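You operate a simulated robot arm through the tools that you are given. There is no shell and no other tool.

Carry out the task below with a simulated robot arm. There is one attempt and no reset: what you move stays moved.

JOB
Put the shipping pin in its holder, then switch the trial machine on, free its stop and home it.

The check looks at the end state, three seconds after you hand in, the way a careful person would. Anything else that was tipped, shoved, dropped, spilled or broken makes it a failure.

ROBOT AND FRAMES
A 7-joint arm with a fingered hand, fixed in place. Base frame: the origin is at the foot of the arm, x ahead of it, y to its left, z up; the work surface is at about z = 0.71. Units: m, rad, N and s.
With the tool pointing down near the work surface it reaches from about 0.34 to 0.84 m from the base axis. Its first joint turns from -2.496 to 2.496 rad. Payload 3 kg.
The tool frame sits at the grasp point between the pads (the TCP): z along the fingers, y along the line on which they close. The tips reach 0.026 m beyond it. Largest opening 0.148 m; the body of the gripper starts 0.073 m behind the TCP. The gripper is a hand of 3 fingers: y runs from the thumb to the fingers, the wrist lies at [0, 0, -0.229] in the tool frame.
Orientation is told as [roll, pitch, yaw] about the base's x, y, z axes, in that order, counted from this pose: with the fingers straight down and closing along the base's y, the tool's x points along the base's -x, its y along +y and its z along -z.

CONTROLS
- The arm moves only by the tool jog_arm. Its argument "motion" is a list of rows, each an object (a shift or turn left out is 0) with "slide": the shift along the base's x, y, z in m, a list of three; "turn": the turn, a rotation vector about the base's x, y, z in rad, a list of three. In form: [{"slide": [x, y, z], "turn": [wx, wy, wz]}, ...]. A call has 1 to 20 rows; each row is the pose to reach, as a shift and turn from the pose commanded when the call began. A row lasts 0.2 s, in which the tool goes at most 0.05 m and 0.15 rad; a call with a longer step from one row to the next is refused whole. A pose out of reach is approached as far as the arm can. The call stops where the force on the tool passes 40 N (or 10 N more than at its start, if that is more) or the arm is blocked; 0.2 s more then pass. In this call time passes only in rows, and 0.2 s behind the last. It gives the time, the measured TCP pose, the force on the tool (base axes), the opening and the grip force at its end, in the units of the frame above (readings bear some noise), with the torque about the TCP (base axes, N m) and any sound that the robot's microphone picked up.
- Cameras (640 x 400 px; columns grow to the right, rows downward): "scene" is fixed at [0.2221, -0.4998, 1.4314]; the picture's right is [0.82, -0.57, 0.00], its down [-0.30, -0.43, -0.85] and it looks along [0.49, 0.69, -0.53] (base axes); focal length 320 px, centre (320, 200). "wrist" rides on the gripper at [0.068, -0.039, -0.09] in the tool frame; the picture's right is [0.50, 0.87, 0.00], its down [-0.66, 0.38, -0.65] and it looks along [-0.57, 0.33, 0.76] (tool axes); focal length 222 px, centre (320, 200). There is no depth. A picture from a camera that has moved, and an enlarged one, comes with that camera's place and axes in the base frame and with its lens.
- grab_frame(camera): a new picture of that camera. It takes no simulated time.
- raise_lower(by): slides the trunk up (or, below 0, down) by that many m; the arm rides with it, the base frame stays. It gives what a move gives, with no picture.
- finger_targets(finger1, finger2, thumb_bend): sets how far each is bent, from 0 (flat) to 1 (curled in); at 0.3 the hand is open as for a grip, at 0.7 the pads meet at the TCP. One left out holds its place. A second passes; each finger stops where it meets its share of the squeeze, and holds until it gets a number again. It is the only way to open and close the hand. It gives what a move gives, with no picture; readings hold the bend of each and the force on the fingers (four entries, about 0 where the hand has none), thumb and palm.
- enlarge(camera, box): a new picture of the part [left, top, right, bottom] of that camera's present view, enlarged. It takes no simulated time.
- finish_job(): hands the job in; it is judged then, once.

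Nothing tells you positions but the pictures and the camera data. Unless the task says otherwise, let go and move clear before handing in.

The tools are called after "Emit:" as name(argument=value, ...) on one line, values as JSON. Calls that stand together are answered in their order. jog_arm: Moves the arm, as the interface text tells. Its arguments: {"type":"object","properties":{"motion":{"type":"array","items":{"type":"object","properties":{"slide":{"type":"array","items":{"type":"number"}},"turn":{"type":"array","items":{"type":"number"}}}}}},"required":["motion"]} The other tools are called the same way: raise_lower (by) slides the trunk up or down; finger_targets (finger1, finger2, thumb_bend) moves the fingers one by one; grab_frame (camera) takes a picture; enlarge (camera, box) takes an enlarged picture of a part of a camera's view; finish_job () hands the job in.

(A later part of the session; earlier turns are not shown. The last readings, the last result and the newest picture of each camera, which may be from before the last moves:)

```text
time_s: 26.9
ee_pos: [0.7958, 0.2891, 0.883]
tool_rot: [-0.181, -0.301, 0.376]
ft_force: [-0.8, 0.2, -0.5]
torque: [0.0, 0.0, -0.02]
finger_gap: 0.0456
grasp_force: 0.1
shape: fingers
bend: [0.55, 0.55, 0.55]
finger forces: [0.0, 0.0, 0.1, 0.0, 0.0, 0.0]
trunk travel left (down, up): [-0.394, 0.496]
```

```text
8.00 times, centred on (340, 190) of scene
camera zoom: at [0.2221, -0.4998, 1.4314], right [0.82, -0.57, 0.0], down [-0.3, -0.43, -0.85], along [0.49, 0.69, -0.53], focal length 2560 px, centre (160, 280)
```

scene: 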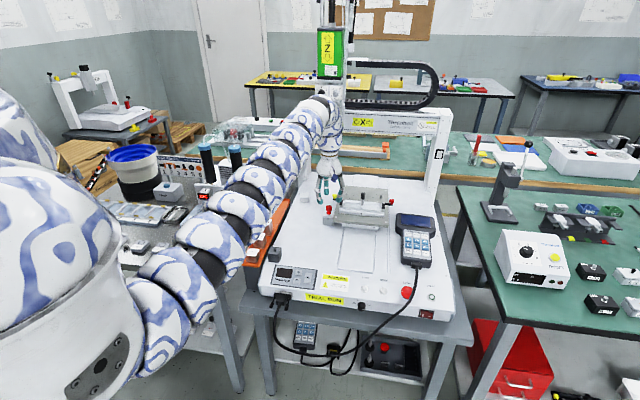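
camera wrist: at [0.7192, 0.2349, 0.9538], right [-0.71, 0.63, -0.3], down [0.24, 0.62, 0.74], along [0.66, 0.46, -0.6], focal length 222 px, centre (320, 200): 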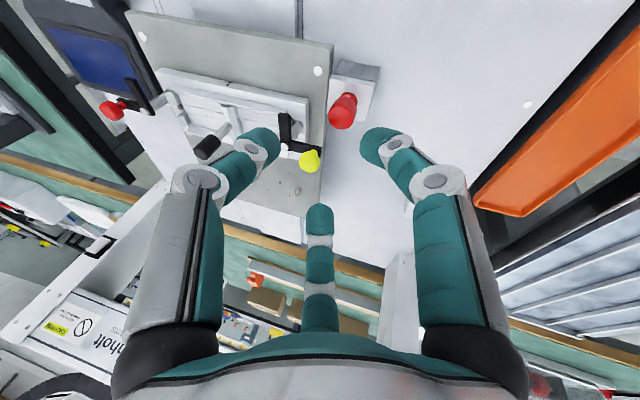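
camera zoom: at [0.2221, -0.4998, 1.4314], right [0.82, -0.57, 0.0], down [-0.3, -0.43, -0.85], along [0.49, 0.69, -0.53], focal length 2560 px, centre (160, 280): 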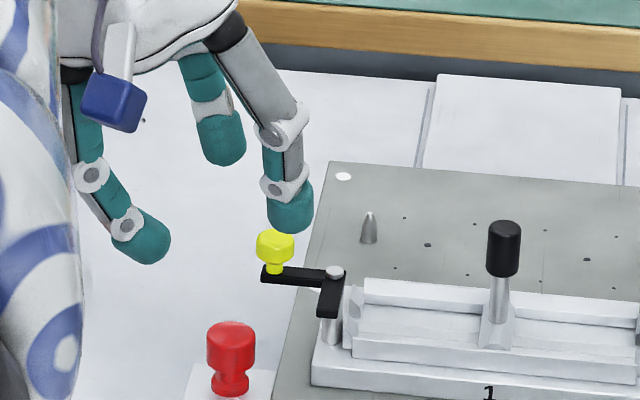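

Emit:
raise_lower(by=-0.05)

Emit:
grab_frame(camera="wrist")

Emit:
enlarge(camera="scene", box=[308, 165, 372, 215])

```text
time_s: 27.9
ee_pos: [0.7973, 0.2889, 0.8331]
tool_rot: [-0.182, -0.301, 0.375]
ft_force: [0.2, -0.3, -0.2]
torque: [0.03, 0.0, 0.01]
finger_gap: 0.0457
grasp_force: 0.1
shape: fingers
bend: [0.55, 0.55, 0.55]
finger forces: [0.0, 0.0, 0.0, 0.1, 0.0, 0.0]
trunk travel left (down, up): [-0.344, 0.546]
```

```text
taken
camera wrist: at [0.7198, 0.2341, 0.9042], right [-0.71, 0.63, -0.3], down [0.24, 0.62, 0.74], along [0.66, 0.46, -0.6], focal length 222 px, centre (320, 200)
```

wrist: 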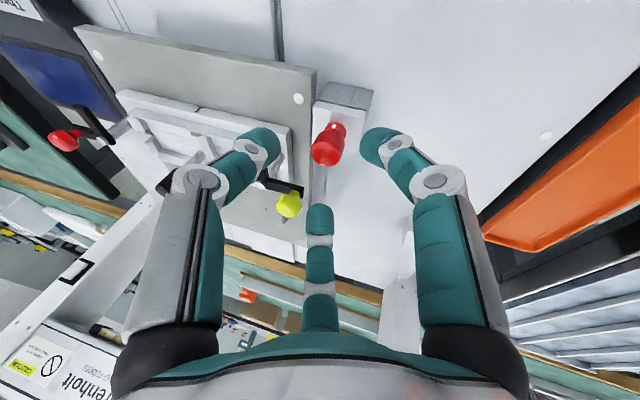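

```text
8.00 times, centred on (340, 190) of scene
camera zoom: at [0.2221, -0.4998, 1.4314], right [0.82, -0.57, 0.0], down [-0.3, -0.43, -0.85], along [0.49, 0.69, -0.53], focal length 2560 px, centre (160, 280)
```

zoom: 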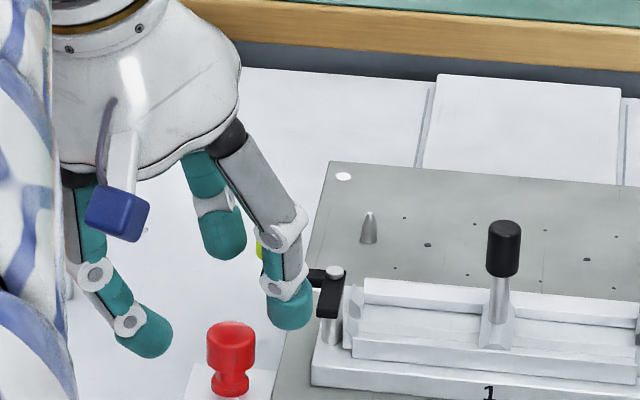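

Emit:
raise_lower(by=-0.035)

Emit:
grab_frame(camera="wrist")

Emit:
enlarge(camera="scene", box=[308, 175, 364, 215])

```text
time_s: 28.6
ee_pos: [0.7966, 0.29, 0.7981]
tool_rot: [-0.182, -0.3, 0.376]
ft_force: [-0.1, 0.4, -0.2]
torque: [0.01, 0.01, 0.02]
finger_gap: 0.0457
grasp_force: 0.1
shape: fingers
bend: [0.55, 0.55, 0.55]
finger forces: [0.0, 0.1, 0.0, 0.0, 0.0, 0.1]
trunk travel left (down, up): [-0.309, 0.581]
```

```text
taken
camera wrist: at [0.7198, 0.2343, 0.8692], right [-0.71, 0.63, -0.3], down [0.24, 0.62, 0.74], along [0.66, 0.46, -0.6], focal length 222 px, centre (320, 200)
```

wrist: 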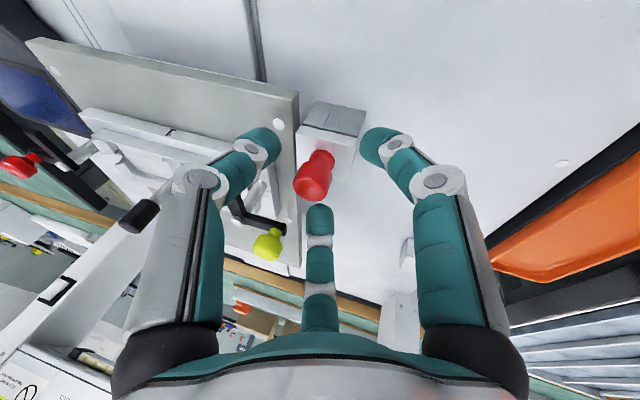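

```text
10.00 times, centred on (336, 195) of scene
camera zoom: at [0.2221, -0.4998, 1.4314], right [0.82, -0.57, 0.0], down [-0.3, -0.43, -0.85], along [0.49, 0.69, -0.53], focal length 3200 px, centre (160, 250)
```

zoom: 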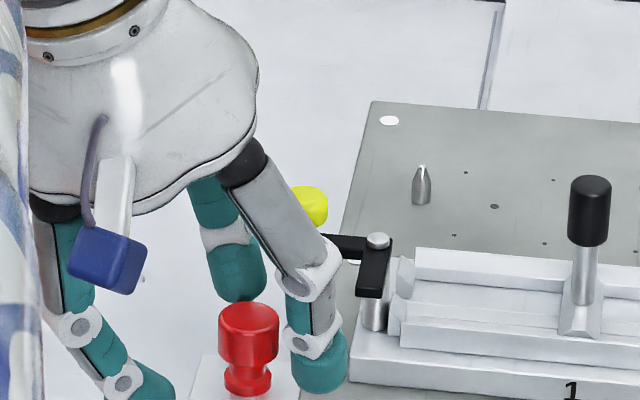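

Emit:
enlarge(camera="wrist", box=[272, 130, 368, 210])

```text
5.00 times, centred on (320, 170) of wrist
camera zoom: at [0.7198, 0.2343, 0.8692], right [-0.71, 0.63, -0.3], down [0.24, 0.62, 0.74], along [0.66, 0.46, -0.6], focal length 1111 px, centre (320, 350)
```

zoom: 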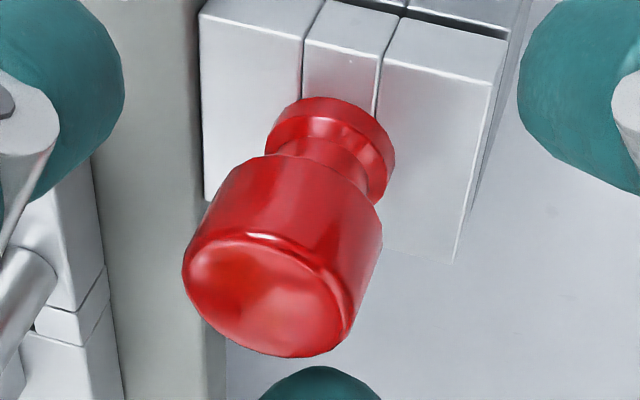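

Emit:
jog_arm(motion=[{"slide": [0.004, -0.0006, -0.002]}, {"slide": [0.008, -0.0012, -0.004]}])

Emit:
finger_targets(finger1=0.59, finger2=0.59, thumb_bend=0.59)

Emit:
grab_frame(camera="wrist")

Emit:
enlarge(camera="scene", box=[308, 175, 364, 215])

```text
time_s: 29.2
ee_pos: [0.804, 0.2874, 0.7933]
tool_rot: [-0.179, -0.299, 0.377]
ft_force: [-1.8, 0.4, 0.3]
torque: [0.01, 0.06, -0.03]
finger_gap: 0.0461
grasp_force: 0.2
shape: fingers
bend: [0.55, 0.55, 0.55]
finger forces: [1.0, 0.0, 0.1, 0.0, 0.0, 0.0]
trunk travel left (down, up): [-0.309, 0.581]
```

```text
time_s: 30.2
ee_pos: [0.8038, 0.2861, 0.7938]
tool_rot: [-0.182, -0.3, 0.374]
ft_force: [-3.9, 0.8, 0.5]
torque: [0.04, 0.15, 0.02]
finger_gap: 0.039
grasp_force: 1.8
shape: fingers
bend: [0.55, 0.59, 0.59]
finger forces: [3.5, 0.1, 0.1, 0.0, 0.0, 0.0]
trunk travel left (down, up): [-0.309, 0.581]
```

```text
taken
camera wrist: at [0.7276, 0.2331, 0.8646], right [-0.71, 0.63, -0.3], down [0.24, 0.62, 0.74], along [0.66, 0.46, -0.6], focal length 222 px, centre (320, 200)
```

wrist: 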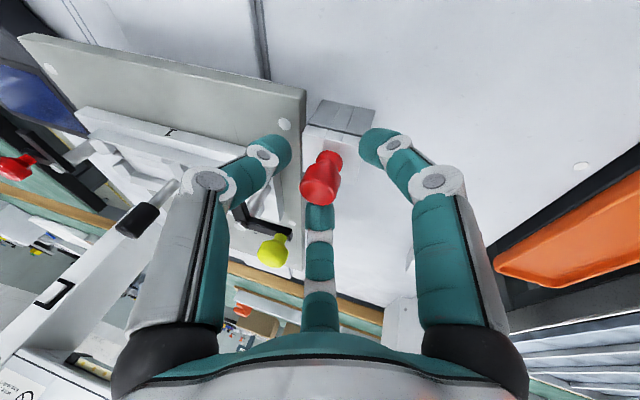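

```text
10.00 times, centred on (336, 195) of scene
camera zoom: at [0.2221, -0.4998, 1.4314], right [0.82, -0.57, 0.0], down [-0.3, -0.43, -0.85], along [0.49, 0.69, -0.53], focal length 3200 px, centre (160, 250)
```

zoom: 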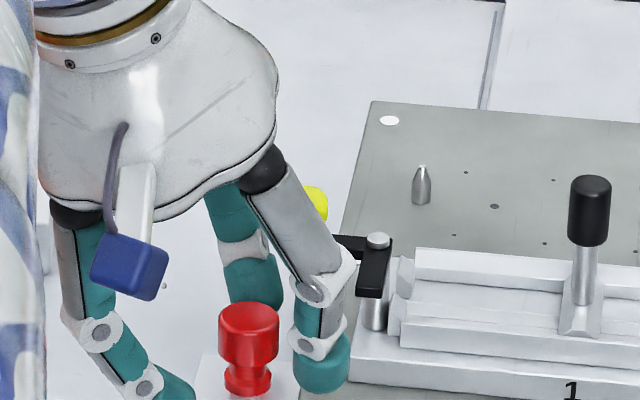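

Finger 1 is touching something, either the pin or the knob. I'll look closely.

Emit:
enlarge(camera="wrist", box=[230, 130, 390, 290])

Emit:
enlarge(camera="scene", box=[322, 180, 354, 210])

```text
2.50 times, centred on (310, 210) of wrist
camera zoom: at [0.7276, 0.2331, 0.8646], right [-0.71, 0.63, -0.3], down [0.24, 0.62, 0.74], along [0.66, 0.46, -0.6], focal length 555 px, centre (345, 175)
```

zoom: 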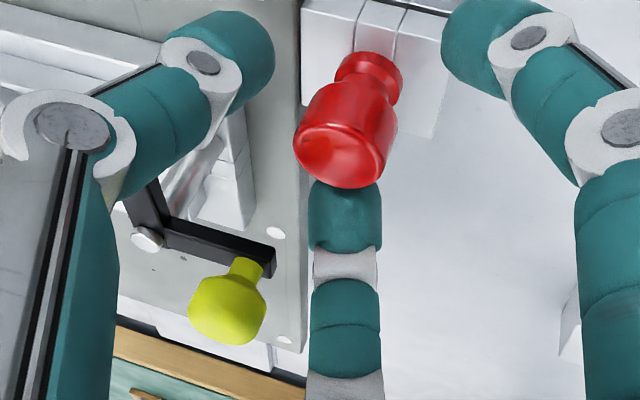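

```text
13.33 times, centred on (338, 195) of scene
camera zoom: at [0.2221, -0.4998, 1.4314], right [0.82, -0.57, 0.0], down [-0.3, -0.43, -0.85], along [0.49, 0.69, -0.53], focal length 4266 px, centre (80, 267)
```

zoom: 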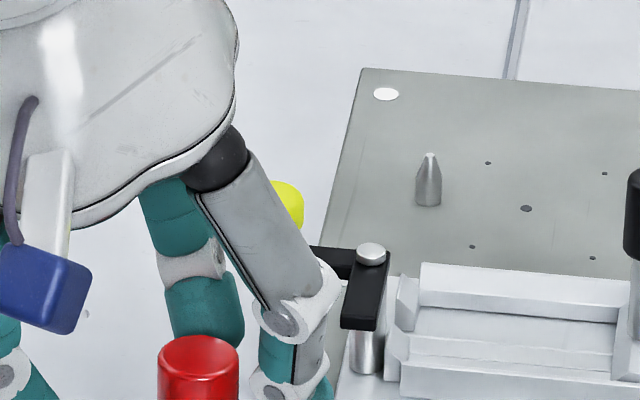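

The force direction tells me finger 1 is the rear finger, and its tip is pressing on the side of the pin's block. I'll relax it, lift, reduce the tilt to about 12° so that tip rides higher, and try again.

Emit:
finger_targets(finger1=0.53, finger2=0.55, thumb_bend=0.55)

Emit:
raise_lower(by=0.025)

Emit:
jog_arm(motion=[{"slide": [-0.004, 0.001, 0], "turn": [0.0122, 0.069, -0.025]}, {"slide": [-0.004, 0.001, 0], "turn": [0.0243, 0.138, -0.05]}])

Emit:
grab_frame(camera="wrist")

Emit:
enlarge(camera="scene", box=[308, 175, 364, 215])

```text
time_s: 31.2
ee_pos: [0.8046, 0.2878, 0.7934]
tool_rot: [-0.182, -0.299, 0.376]
ft_force: [0.2, 0.7, 0.2]
torque: [0.02, 0.0, -0.01]
finger_gap: 0.0486
grasp_force: 0.2
shape: fingers
bend: [0.53, 0.55, 0.55]
finger forces: [0.1, 0.1, 0.0, 0.0, 0.0, 0.0]
trunk travel left (down, up): [-0.309, 0.581]
```

```text
time_s: 31.9
ee_pos: [0.8049, 0.2868, 0.8189]
tool_rot: [-0.181, -0.299, 0.375]
ft_force: [-0.5, 0.7, -0.2]
torque: [0.02, 0.0, -0.01]
finger_gap: 0.0486
grasp_force: 0.0
shape: fingers
bend: [0.53, 0.55, 0.55]
finger forces: [0.0, 0.0, 0.1, 0.1, 0.0, 0.1]
trunk travel left (down, up): [-0.334, 0.556]
```

```text
time_s: 32.5
ee_pos: [0.8018, 0.2885, 0.8187]
tool_rot: [-0.109, -0.178, 0.308]
ft_force: [0.7, -1.4, 0.3]
torque: [0.0, 0.01, -0.03]
finger_gap: 0.0487
grasp_force: 0.1
shape: fingers
bend: [0.53, 0.55, 0.55]
finger forces: [0.0, 0.0, 0.1, 0.0, 0.0, 0.0]
trunk travel left (down, up): [-0.334, 0.556]
```

```text
taken
camera wrist: at [0.7324, 0.2354, 0.8989], right [-0.71, 0.68, -0.18], down [0.38, 0.59, 0.72], along [0.59, 0.44, -0.67], focal length 222 px, centre (320, 200)
```

wrist: 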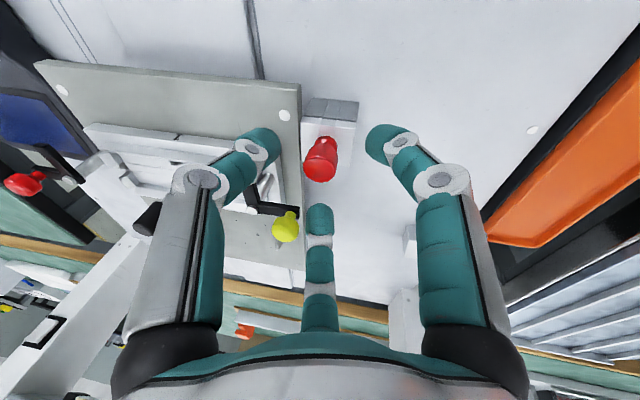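

```text
10.00 times, centred on (336, 195) of scene
camera zoom: at [0.2221, -0.4998, 1.4314], right [0.82, -0.57, 0.0], down [-0.3, -0.43, -0.85], along [0.49, 0.69, -0.53], focal length 3200 px, centre (160, 250)
```

zoom: 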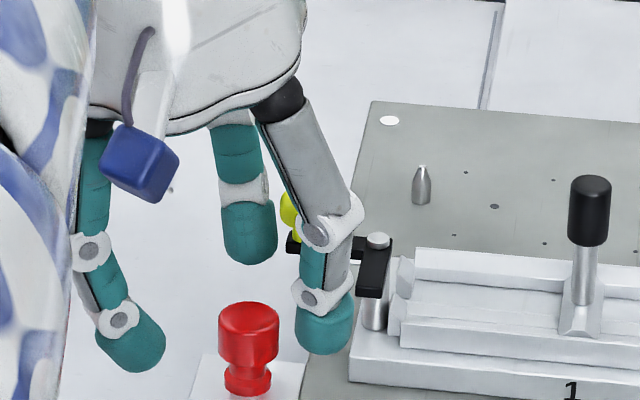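

Emit:
finger_targets(finger1=0.61, finger2=0.55, thumb_bend=0.55)

Emit:
raise_lower(by=-0.027)

Emit:
grab_frame(camera="wrist")

Emit:
enlarge(camera="scene", box=[308, 175, 364, 215])

```text
time_s: 33.5
ee_pos: [0.8019, 0.2895, 0.8182]
tool_rot: [-0.11, -0.177, 0.31]
ft_force: [0.1, 0.5, -0.2]
torque: [0.01, 0.02, 0.01]
finger_gap: 0.0369
grasp_force: 0.0
shape: fingers
bend: [0.61, 0.55, 0.55]
finger forces: [0.0, 0.0, 0.0, 0.0, 0.0, 0.0]
trunk travel left (down, up): [-0.334, 0.556]
```

```text
time_s: 34.3
ee_pos: [0.8013, 0.2889, 0.7909]
tool_rot: [-0.11, -0.179, 0.31]
ft_force: [0.3, -0.1, -0.6]
torque: [-0.01, -0.04, 0.01]
finger_gap: 0.0367
grasp_force: 0.1
shape: fingers
bend: [0.61, 0.55, 0.55]
finger forces: [0.0, 0.0, 0.0, 0.0, 0.0, 0.0]
trunk travel left (down, up): [-0.307, 0.583]
```

```text
taken
camera wrist: at [0.7319, 0.2359, 0.8713], right [-0.71, 0.68, -0.18], down [0.38, 0.59, 0.71], along [0.59, 0.44, -0.68], focal length 222 px, centre (320, 200)
```

wrist: 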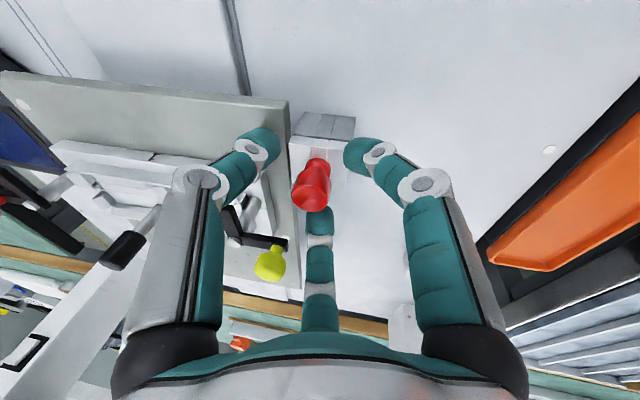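

```text
10.00 times, centred on (336, 195) of scene
camera zoom: at [0.2221, -0.4998, 1.4314], right [0.82, -0.57, 0.0], down [-0.3, -0.43, -0.85], along [0.49, 0.69, -0.53], focal length 3200 px, centre (160, 250)
```

zoom: 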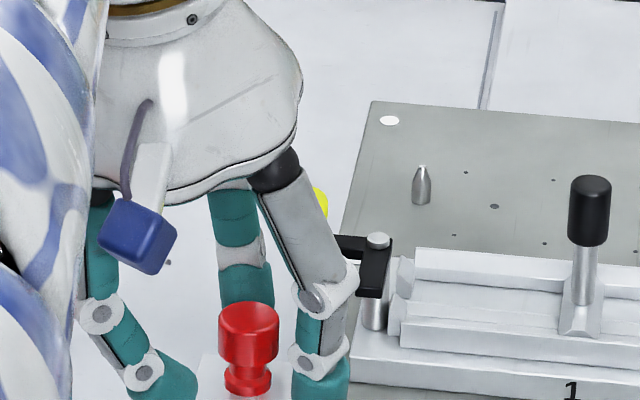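

Emit:
jog_arm(motion=[{"slide": [0.003, -0.0005, 0]}, {"slide": [0.006, -0.001, 0]}])

Emit:
grab_frame(camera="wrist")

Emit:
enlarge(camera="scene", box=[308, 175, 364, 215])

```text
time_s: 34.9
ee_pos: [0.8068, 0.287, 0.7918]
tool_rot: [-0.11, -0.179, 0.309]
ft_force: [-3.5, 0.3, 3.1]
torque: [0.0, 0.21, -0.01]
finger_gap: 0.0389
grasp_force: 2.9
shape: fingers
bend: [0.59, 0.55, 0.55]
finger forces: [5.3, 0.1, 0.1, 0.0, 0.0, 0.0]
trunk travel left (down, up): [-0.307, 0.583]
```

```text
taken
camera wrist: at [0.7375, 0.2352, 0.8715], right [-0.71, 0.68, -0.18], down [0.38, 0.59, 0.72], along [0.59, 0.44, -0.67], focal length 222 px, centre (320, 200)
```

wrist: 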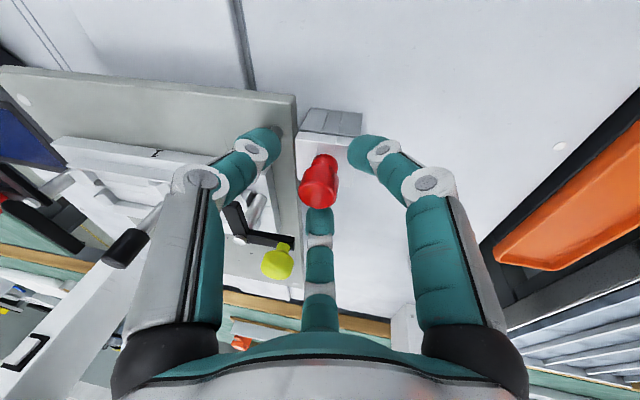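

```text
10.00 times, centred on (336, 195) of scene
camera zoom: at [0.2221, -0.4998, 1.4314], right [0.82, -0.57, 0.0], down [-0.3, -0.43, -0.85], along [0.49, 0.69, -0.53], focal length 3200 px, centre (160, 250)
```

zoom: 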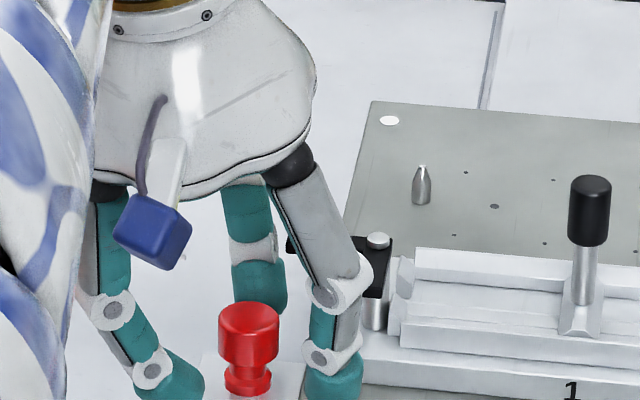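

Emit:
raise_lower(by=0.006)

Emit:
jog_arm(motion=[{"slide": [0.0025, -0.0004, 0]}])

Emit:
enlarge(camera="wrist", box=[240, 110, 400, 240])

```text
time_s: 35.4
ee_pos: [0.8076, 0.2876, 0.7971]
tool_rot: [-0.111, -0.178, 0.307]
ft_force: [-0.7, 0.0, 0.1]
torque: [-0.02, -0.03, 0.02]
finger_gap: 0.0368
grasp_force: 0.0
shape: fingers
bend: [0.61, 0.55, 0.55]
finger forces: [0.0, 0.0, 0.0, 0.1, 0.0, 0.0]
trunk travel left (down, up): [-0.313, 0.577]
```

```text
time_s: 35.8
ee_pos: [0.8089, 0.2874, 0.7968]
tool_rot: [-0.11, -0.177, 0.309]
ft_force: [0.0, 0.2, 0.1]
torque: [0.02, 0.01, 0.04]
finger_gap: 0.0366
grasp_force: 0.2
shape: fingers
bend: [0.61, 0.55, 0.55]
finger forces: [0.0, 0.0, 0.0, 0.0, 0.0, 0.0]
trunk travel left (down, up): [-0.313, 0.577]
```

```text
3.08 times, centred on (320, 175) of wrist
camera zoom: at [0.7404, 0.2348, 0.8772], right [-0.71, 0.68, -0.18], down [0.38, 0.59, 0.71], along [0.59, 0.44, -0.68], focal length 684 px, centre (320, 277)
```

zoom: 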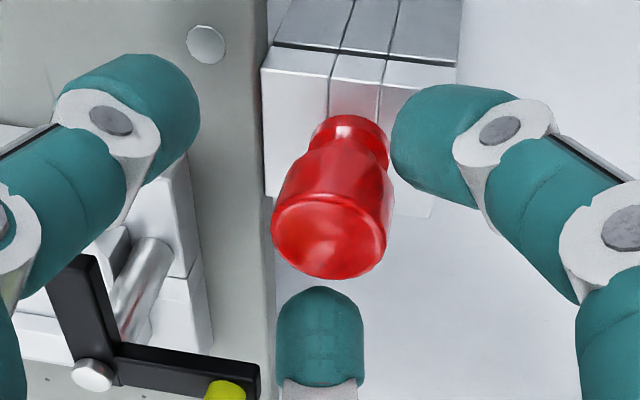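

Emit:
raise_lower(by=-0.003)

```text
time_s: 36.4
ee_pos: [0.8106, 0.2879, 0.7944]
tool_rot: [-0.11, -0.179, 0.31]
ft_force: [-0.1, -0.1, -0.1]
torque: [0.02, 0.01, 0.0]
finger_gap: 0.0365
grasp_force: 0.1
shape: fingers
bend: [0.61, 0.55, 0.55]
finger forces: [0.1, 0.0, 0.0, 0.0, 0.0, 0.0]
trunk travel left (down, up): [-0.31, 0.58]
```

Emit:
finger_targets(finger1=0.63, finger2=0.62, thumb_bend=0.62)

Emit:
enlarge(camera="wrist", box=[240, 110, 400, 240])

Emit:
enlarge(camera="scene", box=[308, 175, 364, 215])

```text
time_s: 37.4
ee_pos: [0.8098, 0.2876, 0.7935]
tool_rot: [-0.11, -0.177, 0.309]
ft_force: [-0.1, -0.6, -0.5]
torque: [0.01, -0.04, -0.03]
finger_gap: 0.0226
grasp_force: 0.1
shape: fingers
bend: [0.63, 0.62, 0.62]
finger forces: [0.1, 0.0, 0.1, 0.1, 0.0, 0.0]
trunk travel left (down, up): [-0.31, 0.58]
```

```text
3.08 times, centred on (320, 175) of wrist
camera zoom: at [0.7404, 0.2348, 0.8742], right [-0.71, 0.68, -0.18], down [0.38, 0.59, 0.71], along [0.59, 0.44, -0.68], focal length 684 px, centre (320, 277)
```

zoom: 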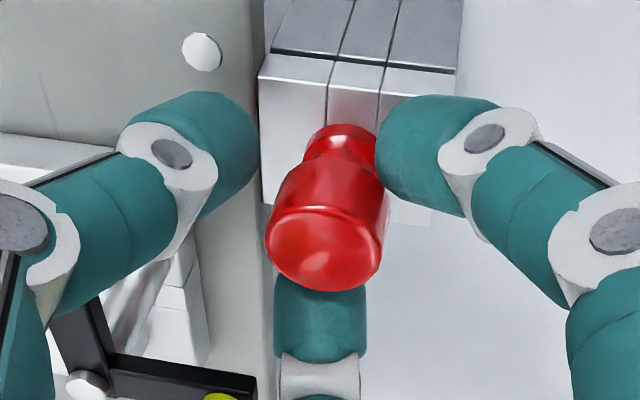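

```text
10.00 times, centred on (336, 195) of scene
camera zoom: at [0.2221, -0.4998, 1.4314], right [0.82, -0.57, 0.0], down [-0.3, -0.43, -0.85], along [0.49, 0.69, -0.53], focal length 3200 px, centre (160, 250)
```

zoom: 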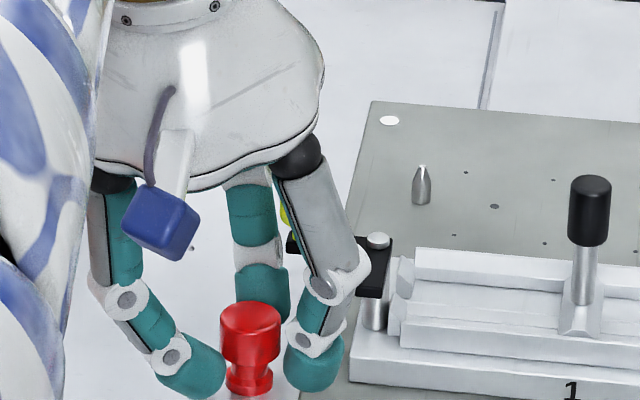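

Emit:
finger_targets(finger1=0.66, finger2=0.66, thumb_bend=0.66)

Emit:
enlarge(camera="wrist", box=[240, 110, 400, 240])

Emit:
enlarge(camera="scene", box=[308, 175, 364, 215])

```text
time_s: 38.4
ee_pos: [0.8096, 0.288, 0.7949]
tool_rot: [-0.11, -0.178, 0.309]
ft_force: [-0.1, 0.6, 0.6]
torque: [0.03, 0.03, -0.01]
finger_gap: 0.0155
grasp_force: 2.3
shape: fingers
bend: [0.64, 0.64, 0.65]
finger forces: [1.7, 2.0, 0.0, 0.1, 1.3, 0.0]
trunk travel left (down, up): [-0.31, 0.58]
```

```text
3.08 times, centred on (320, 175) of wrist
camera zoom: at [0.7404, 0.2349, 0.8742], right [-0.71, 0.68, -0.18], down [0.38, 0.59, 0.71], along [0.59, 0.44, -0.68], focal length 684 px, centre (320, 277)
```

zoom: 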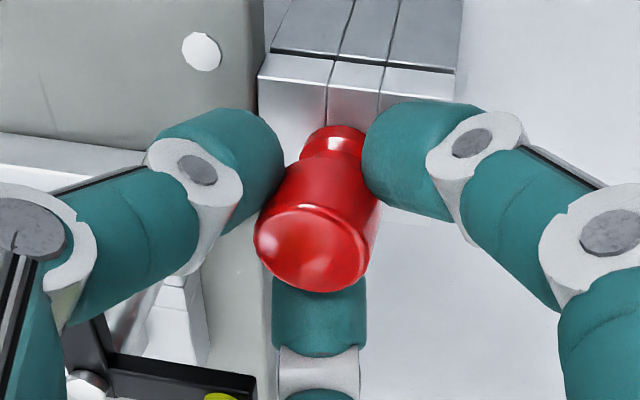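

```text
10.00 times, centred on (336, 195) of scene
camera zoom: at [0.2221, -0.4998, 1.4314], right [0.82, -0.57, 0.0], down [-0.3, -0.43, -0.85], along [0.49, 0.69, -0.53], focal length 3200 px, centre (160, 250)
```

zoom: 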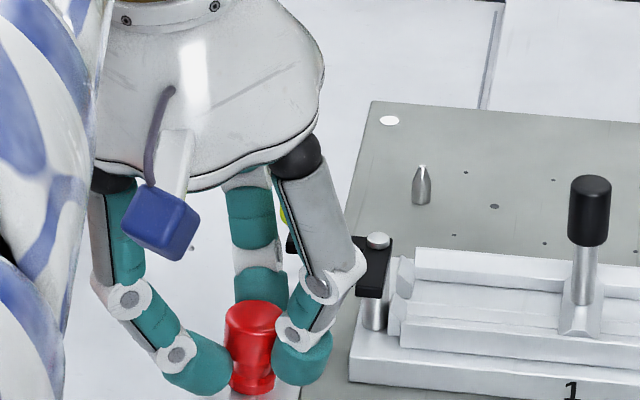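

All three fingers are on the head now. I'll firm up the squeeze.

Emit:
finger_targets(finger1=0.72, finger2=0.72, thumb_bend=0.72)

Emit:
enlarge(camera="wrist", box=[240, 110, 400, 240])

Emit:
enlarge(camera="scene", box=[308, 175, 364, 215])

```text
time_s: 39.4
ee_pos: [0.8099, 0.2881, 0.7935]
tool_rot: [-0.109, -0.176, 0.307]
ft_force: [-1.2, -0.3, -0.2]
torque: [0.02, 0.02, -0.02]
finger_gap: 0.0126
grasp_force: 11.6
shape: fingers
bend: [0.64, 0.64, 0.67]
finger forces: [7.1, 7.9, 0.0, 0.0, 7.9, 0.0]
trunk travel left (down, up): [-0.31, 0.58]
```

```text
3.08 times, centred on (320, 175) of wrist
camera zoom: at [0.7405, 0.2348, 0.8742], right [-0.71, 0.68, -0.18], down [0.38, 0.59, 0.71], along [0.59, 0.44, -0.68], focal length 684 px, centre (320, 277)
```

zoom: 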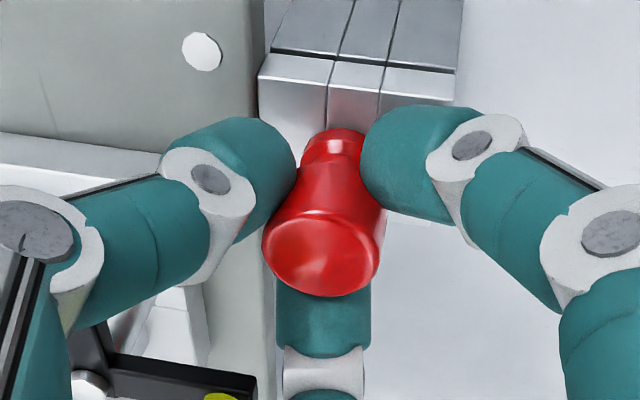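

```text
10.00 times, centred on (336, 195) of scene
camera zoom: at [0.2221, -0.4998, 1.4314], right [0.82, -0.57, 0.0], down [-0.3, -0.43, -0.85], along [0.49, 0.69, -0.53], focal length 3200 px, centre (160, 250)
```

zoom: 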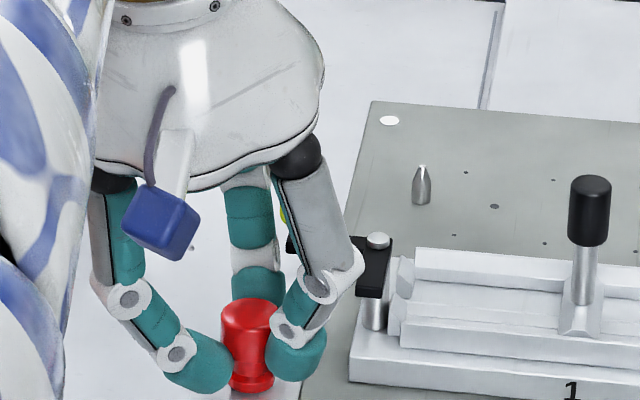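

Emit:
jog_arm(motion=[{"slide": [0, 0, 0.004]}, {"slide": [0, 0, 0.008]}, {"slide": [0, 0, 0.012]}])

Emit:
enlarge(camera="wrist", box=[240, 110, 400, 240])

Emit:
enlarge(camera="scene", box=[308, 175, 364, 215])

```text
time_s: 40.1
ee_pos: [0.8104, 0.2877, 0.8052]
tool_rot: [-0.109, -0.178, 0.308]
ft_force: [-0.5, 0.6, -0.5]
torque: [0.06, 0.03, -0.01]
finger_gap: 0.0128
grasp_force: 12.3
shape: fingers
bend: [0.64, 0.64, 0.67]
finger forces: [7.2, 7.9, 0.0, 0.1, 7.8, 0.1]
trunk travel left (down, up): [-0.31, 0.58]
```

```text
3.08 times, centred on (320, 175) of wrist
camera zoom: at [0.7408, 0.2346, 0.8859], right [-0.71, 0.68, -0.18], down [0.38, 0.59, 0.71], along [0.59, 0.44, -0.68], focal length 684 px, centre (320, 277)
```

zoom: 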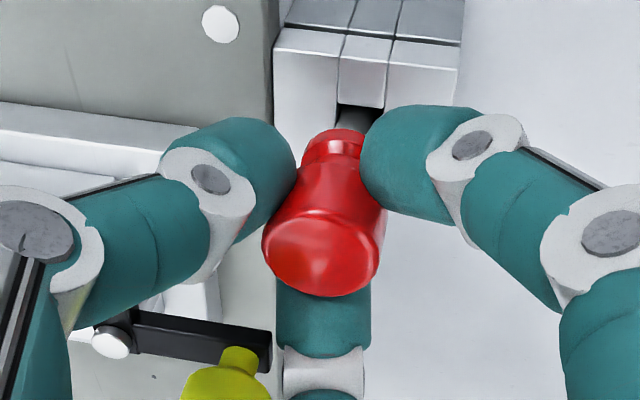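

```text
10.00 times, centred on (336, 195) of scene
camera zoom: at [0.2221, -0.4998, 1.4314], right [0.82, -0.57, 0.0], down [-0.3, -0.43, -0.85], along [0.49, 0.69, -0.53], focal length 3200 px, centre (160, 250)
```

zoom: 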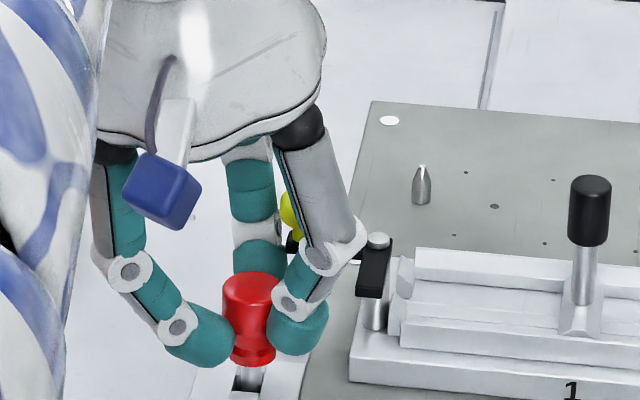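

The pin is sliding out. Before lifting further I'll rotate the hand slightly about the pin so the far finger clears the yellow knob, then keep lifting.

Emit:
jog_arm(motion=[{"slide": [0, 0, 0.002], "turn": [0, 0, 0.07]}, {"slide": [0, 0, 0.004], "turn": [0, 0, 0.14]}, {"slide": [0, 0, 0.006], "turn": [0, 0, 0.21]}])

Emit:
jog_arm(motion=[{"slide": [0, 0, 0.005]}, {"slide": [0, 0, 0.01]}, {"slide": [0, 0, 0.015]}])

Emit:
grab_frame(camera="wrist")

Emit:
enlarge(camera="scene", box=[308, 175, 364, 215])

```text
time_s: 41.0
ee_pos: [0.8097, 0.2879, 0.8113]
tool_rot: [-0.11, -0.178, 0.519]
ft_force: [-0.3, -0.3, -0.4]
torque: [-0.05, 0.03, -0.04]
finger_gap: 0.0127
grasp_force: 11.6
shape: fingers
bend: [0.64, 0.64, 0.67]
finger forces: [7.3, 7.7, 0.0, 0.1, 8.1, 0.0]
trunk travel left (down, up): [-0.31, 0.58]
```

```text
time_s: 41.8
ee_pos: [0.8096, 0.2878, 0.8282]
tool_rot: [-0.11, -0.179, 0.519]
ft_force: [0.0, 0.3, -0.1]
torque: [-0.02, -0.01, -0.01]
finger_gap: 0.0126
grasp_force: 11.6
shape: fingers
bend: [0.64, 0.64, 0.67]
finger forces: [6.9, 7.8, 0.0, 0.1, 8.0, 0.1]
trunk travel left (down, up): [-0.31, 0.58]
```

```text
taken
camera wrist: at [0.7535, 0.2214, 0.9076], right [-0.84, 0.51, -0.18], down [0.24, 0.65, 0.72], along [0.49, 0.56, -0.67], focal length 222 px, centre (320, 200)
```

wrist: 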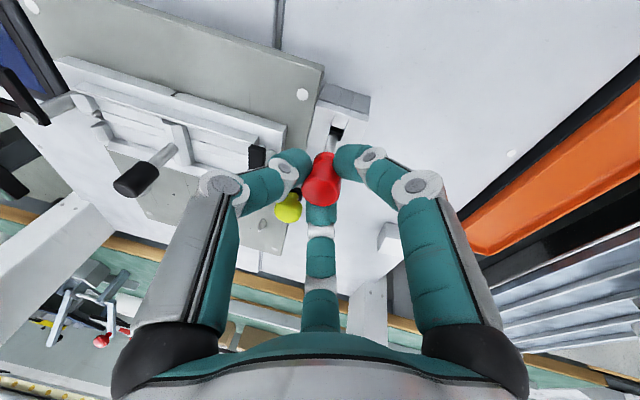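

```text
10.00 times, centred on (336, 195) of scene
camera zoom: at [0.2221, -0.4998, 1.4314], right [0.82, -0.57, 0.0], down [-0.3, -0.43, -0.85], along [0.49, 0.69, -0.53], focal length 3200 px, centre (160, 250)
```

zoom: 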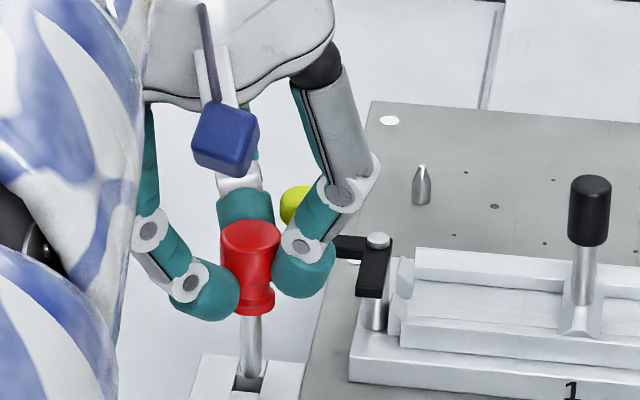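

Emit:
jog_arm(motion=[{"slide": [0, 0, 0.008]}, {"slide": [0, 0, 0.016]}, {"slide": [0, 0, 0.024]}, {"slide": [0, 0, 0.032]}])

Emit:
enlarge(camera="scene", box=[308, 170, 364, 215])

Emit:
grab_frame(camera="wrist")

```text
time_s: 42.8
ee_pos: [0.8085, 0.288, 0.8597]
tool_rot: [-0.11, -0.178, 0.52]
ft_force: [0.8, 0.1, 0.4]
torque: [0.01, 0.01, -0.02]
finger_gap: 0.0126
grasp_force: 11.3
shape: fingers
bend: [0.64, 0.64, 0.67]
finger forces: [6.9, 8.0, 0.0, 0.0, 7.9, 0.0]
trunk travel left (down, up): [-0.31, 0.58]
```

```text
8.89 times, centred on (336, 192) of scene
camera zoom: at [0.2221, -0.4998, 1.4314], right [0.82, -0.57, 0.0], down [-0.3, -0.43, -0.85], along [0.49, 0.69, -0.53], focal length 2844 px, centre (178, 267)
```

zoom: 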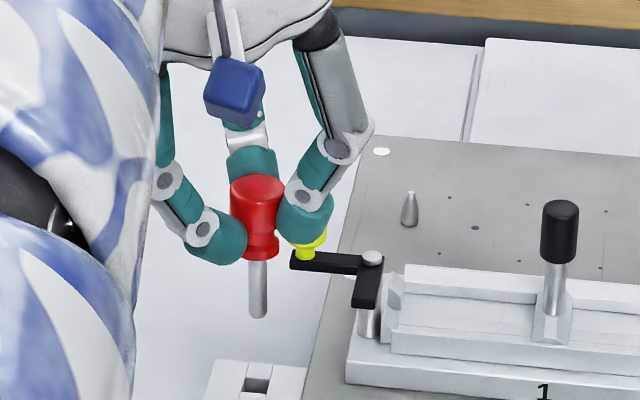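

```text
taken
camera wrist: at [0.7523, 0.2214, 0.9395], right [-0.84, 0.51, -0.18], down [0.25, 0.66, 0.71], along [0.49, 0.56, -0.68], focal length 222 px, centre (320, 200)
```

wrist: 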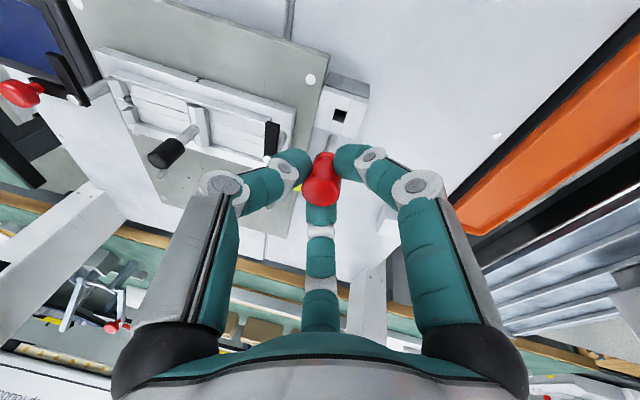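

The pin is out and hanging vertically. I'll work the arm in toward the holder, raising the trunk in stages to stay within reach.

Emit:
raise_lower(by=0.15)

Emit:
jog_arm(motion=[{"slide": [-0.02, -0.004, -0.01]}, {"slide": [-0.04, -0.008, -0.02]}, {"slide": [-0.05, -0.012, -0.03]}])

```text
time_s: 44.5
ee_pos: [0.8091, 0.2877, 1.0089]
tool_rot: [-0.11, -0.179, 0.518]
ft_force: [-0.7, 0.6, -0.4]
torque: [0.0, -0.03, 0.01]
finger_gap: 0.0127
grasp_force: 11.1
shape: fingers
bend: [0.64, 0.64, 0.67]
finger forces: [6.9, 7.9, 0.0, 0.0, 7.9, 0.0]
trunk travel left (down, up): [-0.46, 0.43]
```

```text
time_s: 45.3
ee_pos: [0.7592, 0.2786, 0.9796]
tool_rot: [-0.109, -0.179, 0.519]
ft_force: [0.1, -0.3, 0.1]
torque: [0.01, 0.0, 0.0]
finger_gap: 0.0123
grasp_force: 11.7
shape: fingers
bend: [0.64, 0.64, 0.67]
finger forces: [6.7, 8.0, 0.1, 0.1, 7.8, 0.0]
trunk travel left (down, up): [-0.46, 0.43]
```

Emit:
raise_lower(by=0.15)

Emit:
jog_arm(motion=[{"slide": [-0.015, -0.004, -0.03]}, {"slide": [-0.03, -0.008, -0.06]}, {"slide": [-0.045, -0.012, -0.09]}, {"slide": [-0.06, -0.016, -0.12]}])

```text
time_s: 47.0
ee_pos: [0.7596, 0.2771, 1.1295]
tool_rot: [-0.111, -0.179, 0.518]
ft_force: [-0.1, -0.1, -0.8]
torque: [0.0, -0.01, 0.02]
finger_gap: 0.0124
grasp_force: 11.6
shape: fingers
bend: [0.64, 0.64, 0.67]
finger forces: [6.9, 8.0, 0.0, 0.0, 7.7, 0.0]
trunk travel left (down, up): [-0.61, 0.28]
```

```text
time_s: 48.2
ee_pos: [0.7636, 0.2576, 1.1565]
tool_rot: [-0.25, -0.392, 0.556]
ft_force: [-0.6, 0.7, -0.9]
torque: [0.02, -0.01, 0.01]
finger_gap: 0.0116
grasp_force: 10.4
shape: fingers
bend: [0.64, 0.64, 0.68]
finger forces: [6.3, 7.7, 0.0, 0.0, 7.4, 0.1]
trunk travel left (down, up): [-0.61, 0.28]
stopped in row 4: the arm was blocked; the commanded pose is now the measured one
```

The arm reported it was blocked and the tool tilted more. I'll look at what happened.

Emit:
grab_frame(camera="scene")

Emit:
grab_frame(camera="wrist")

```text
taken
```

scene: 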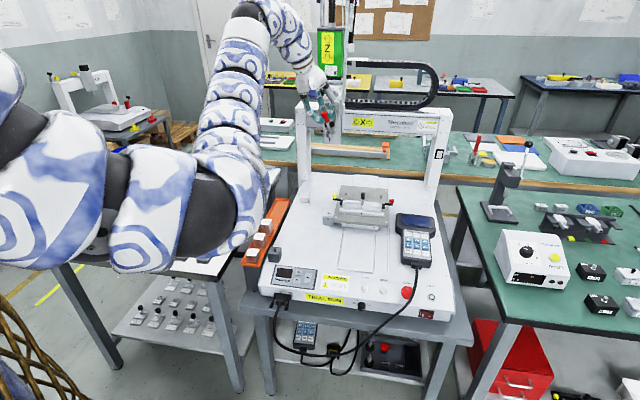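

```text
taken
camera wrist: at [0.6888, 0.1921, 1.2198], right [-0.77, 0.51, -0.39], down [0.06, 0.66, 0.75], along [0.64, 0.55, -0.54], focal length 222 px, centre (320, 200)
```

wrist: 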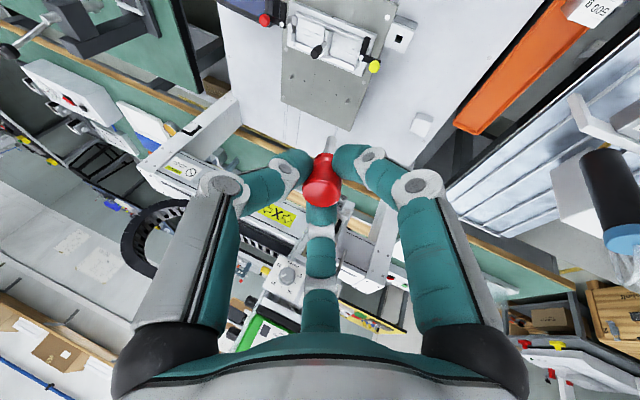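

The elbow went into its low branch and the wrist hit its bend limit, but nothing in view looks disturbed and the pin is still held. I'll back up to the previous pose, with the outer tilt restored.

Emit:
jog_arm(motion=[{"slide": [-0.001, 0.007, -0.009], "turn": [0.0027, 0.0837, 0]}, {"slide": [-0.002, 0.013, -0.018], "turn": [0.0053, 0.167, 0]}, {"slide": [-0.004, 0.0195, -0.027], "turn": [0.008, 0.251, 0]}])

Emit:
grab_frame(camera="scene")

```text
time_s: 49.0
ee_pos: [0.7605, 0.2777, 1.1303]
tool_rot: [-0.107, -0.18, 0.515]
ft_force: [0.6, -0.5, -0.4]
torque: [0.01, 0.02, -0.03]
finger_gap: 0.0116
grasp_force: 10.5
shape: fingers
bend: [0.64, 0.64, 0.68]
finger forces: [6.1, 7.7, 0.1, 0.0, 7.2, 0.0]
trunk travel left (down, up): [-0.61, 0.28]
```

```text
taken
```

scene: 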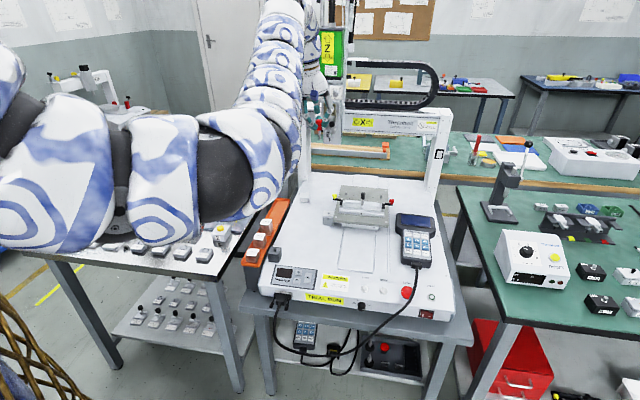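

Emit:
raise_lower(by=0.2)

Emit:
jog_arm(motion=[{"slide": [0.01, 0.002, -0.03]}, {"slide": [0.02, 0.004, -0.06]}, {"slide": [0.03, 0.006, -0.09]}, {"slide": [0.04, 0.008, -0.12]}, {"slide": [0.05, 0.01, -0.15]}, {"slide": [0.06, 0.012, -0.18]}])

Emit:
grab_frame(camera="scene")

```text
time_s: 51.2
ee_pos: [0.7595, 0.2768, 1.329]
tool_rot: [-0.108, -0.182, 0.518]
ft_force: [0.6, 0.1, -0.8]
torque: [-0.02, 0.02, 0.02]
finger_gap: 0.0114
grasp_force: 10.6
shape: fingers
bend: [0.64, 0.64, 0.68]
finger forces: [6.3, 7.5, 0.1, 0.0, 7.2, 0.0]
trunk travel left (down, up): [-0.81, 0.08]
```

```text
time_s: 52.6
ee_pos: [0.8215, 0.2885, 1.1489]
tool_rot: [-0.108, -0.18, 0.515]
ft_force: [-0.2, -0.2, 0.0]
torque: [0.0, 0.01, -0.02]
finger_gap: 0.0113
grasp_force: 10.3
shape: fingers
bend: [0.64, 0.64, 0.68]
finger forces: [6.1, 7.6, 0.1, 0.0, 7.0, 0.1]
trunk travel left (down, up): [-0.81, 0.08]
```

```text
taken
```

scene: 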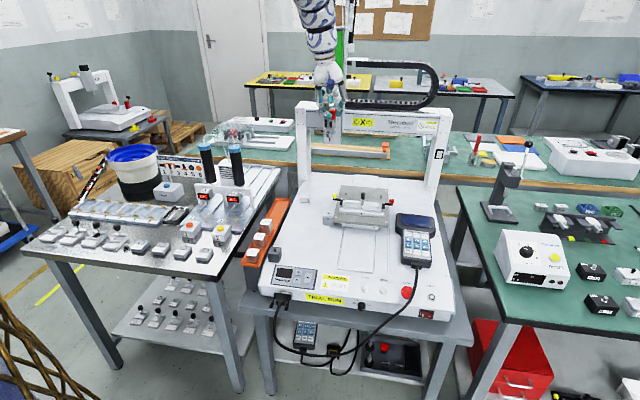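

The arm has swung back to its elbow-up branch and the tables look undisturbed. I'll check how the pin sits in the grip.

Emit:
enlarge(camera="wrist", box=[240, 110, 400, 240])

Emit:
enlarge(camera="scene", box=[300, 70, 360, 160])

```text
3.08 times, centred on (320, 175) of wrist
camera zoom: at [0.7639, 0.2229, 1.2285], right [-0.84, 0.51, -0.18], down [0.25, 0.65, 0.72], along [0.49, 0.56, -0.67], focal length 684 px, centre (320, 277)
```

zoom: 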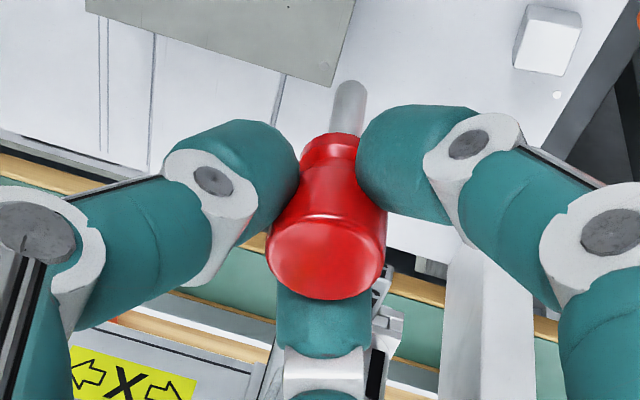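

```text
4.44 times, centred on (330, 115) of scene
camera zoom: at [0.2221, -0.4998, 1.4314], right [0.82, -0.57, 0.0], down [-0.3, -0.43, -0.85], along [0.49, 0.69, -0.53], focal length 1422 px, centre (276, 578)
```

zoom: 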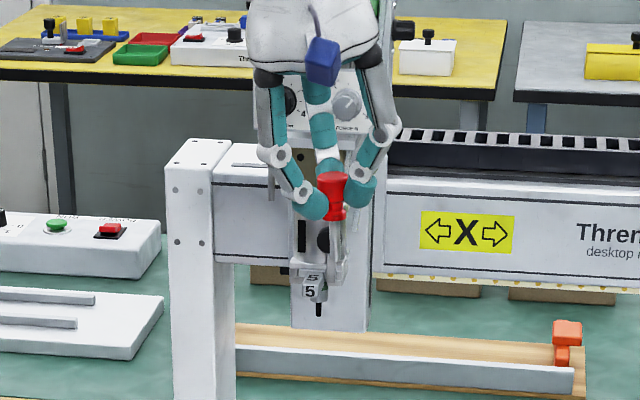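

Emit:
jog_arm(motion=[{"slide": [-0.012, -0.007, -0.035]}, {"slide": [-0.024, -0.014, -0.07]}, {"slide": [-0.036, -0.02, -0.1]}, {"slide": [-0.05, -0.026, -0.13]}, {"slide": [-0.065, -0.034, -0.155]}, {"slide": [-0.08, -0.043, -0.18]}, {"slide": [-0.095, -0.052, -0.205]}])

Emit:
grab_frame(camera="scene")

```text
time_s: 54.2
ee_pos: [0.7226, 0.2374, 0.9447]
tool_rot: [-0.108, -0.183, 0.516]
ft_force: [1.3, 0.2, -1.4]
torque: [-0.01, 0.01, 0.0]
finger_gap: 0.0112
grasp_force: 10.3
shape: fingers
bend: [0.64, 0.64, 0.68]
finger forces: [6.1, 7.7, 0.0, 0.0, 7.0, 0.0]
trunk travel left (down, up): [-0.81, 0.08]
```

```text
taken
```

scene: 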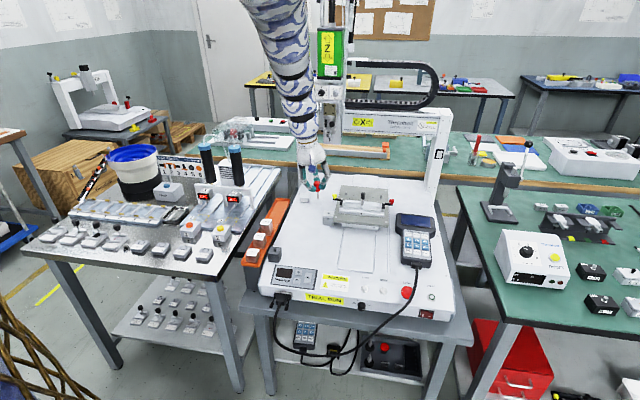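

Emit:
raise_lower(by=0.075)

Emit:
jog_arm(motion=[{"slide": [-0.02, -0.001, -0.03]}, {"slide": [-0.04, -0.002, -0.06]}, {"slide": [-0.06, -0.003, -0.09]}, {"slide": [-0.08, -0.004, -0.115]}, {"slide": [-0.1, -0.005, -0.135]}])

```text
time_s: 55.3
ee_pos: [0.7233, 0.2375, 1.0191]
tool_rot: [-0.109, -0.181, 0.516]
ft_force: [-0.5, 0.6, -0.6]
torque: [-0.01, 0.03, -0.01]
finger_gap: 0.0113
grasp_force: 10.9
shape: fingers
bend: [0.64, 0.64, 0.68]
finger forces: [6.2, 7.7, 0.1, 0.0, 7.1, 0.1]
trunk travel left (down, up): [-0.885, 0.005]
```

```text
time_s: 56.5
ee_pos: [0.6229, 0.2314, 0.8828]
tool_rot: [-0.108, -0.183, 0.518]
ft_force: [0.1, 0.1, 0.1]
torque: [0.04, 0.0, 0.0]
finger_gap: 0.0112
grasp_force: 10.5
shape: fingers
bend: [0.64, 0.64, 0.68]
finger forces: [6.0, 7.7, 0.0, 0.0, 7.0, 0.0]
trunk travel left (down, up): [-0.885, 0.005]
```

Emit:
jog_arm(motion=[{"slide": [-0.02, 0, -0.008]}, {"slide": [-0.04, 0, -0.015]}, {"slide": [-0.06, -0.001, -0.02]}])

Emit:
grab_frame(camera="wrist")

Emit:
enlarge(camera="scene", box=[240, 190, 320, 270])

```text
time_s: 57.3
ee_pos: [0.563, 0.2308, 0.8634]
tool_rot: [-0.109, -0.181, 0.516]
ft_force: [0.2, 0.2, -0.4]
torque: [0.02, -0.02, 0.0]
finger_gap: 0.0113
grasp_force: 11.1
shape: fingers
bend: [0.64, 0.64, 0.68]
finger forces: [5.9, 7.7, 0.1, 0.0, 7.1, 0.0]
trunk travel left (down, up): [-0.885, 0.005]
```

```text
taken
camera wrist: at [0.506, 0.165, 0.9437], right [-0.84, 0.51, -0.18], down [0.24, 0.65, 0.72], along [0.49, 0.56, -0.67], focal length 222 px, centre (320, 200)
```

wrist: 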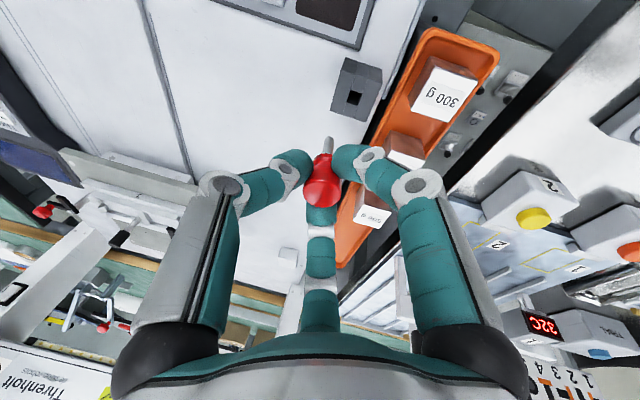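

```text
5.00 times, centred on (280, 230) of scene
camera zoom: at [0.2221, -0.4998, 1.4314], right [0.82, -0.57, 0.0], down [-0.3, -0.43, -0.85], along [0.49, 0.69, -0.53], focal length 1600 px, centre (520, 50)
```

zoom: 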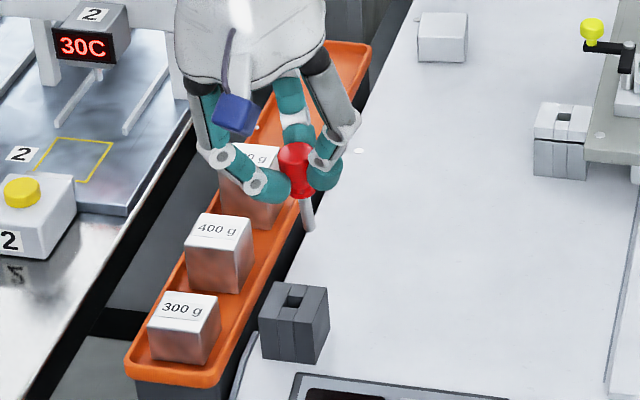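

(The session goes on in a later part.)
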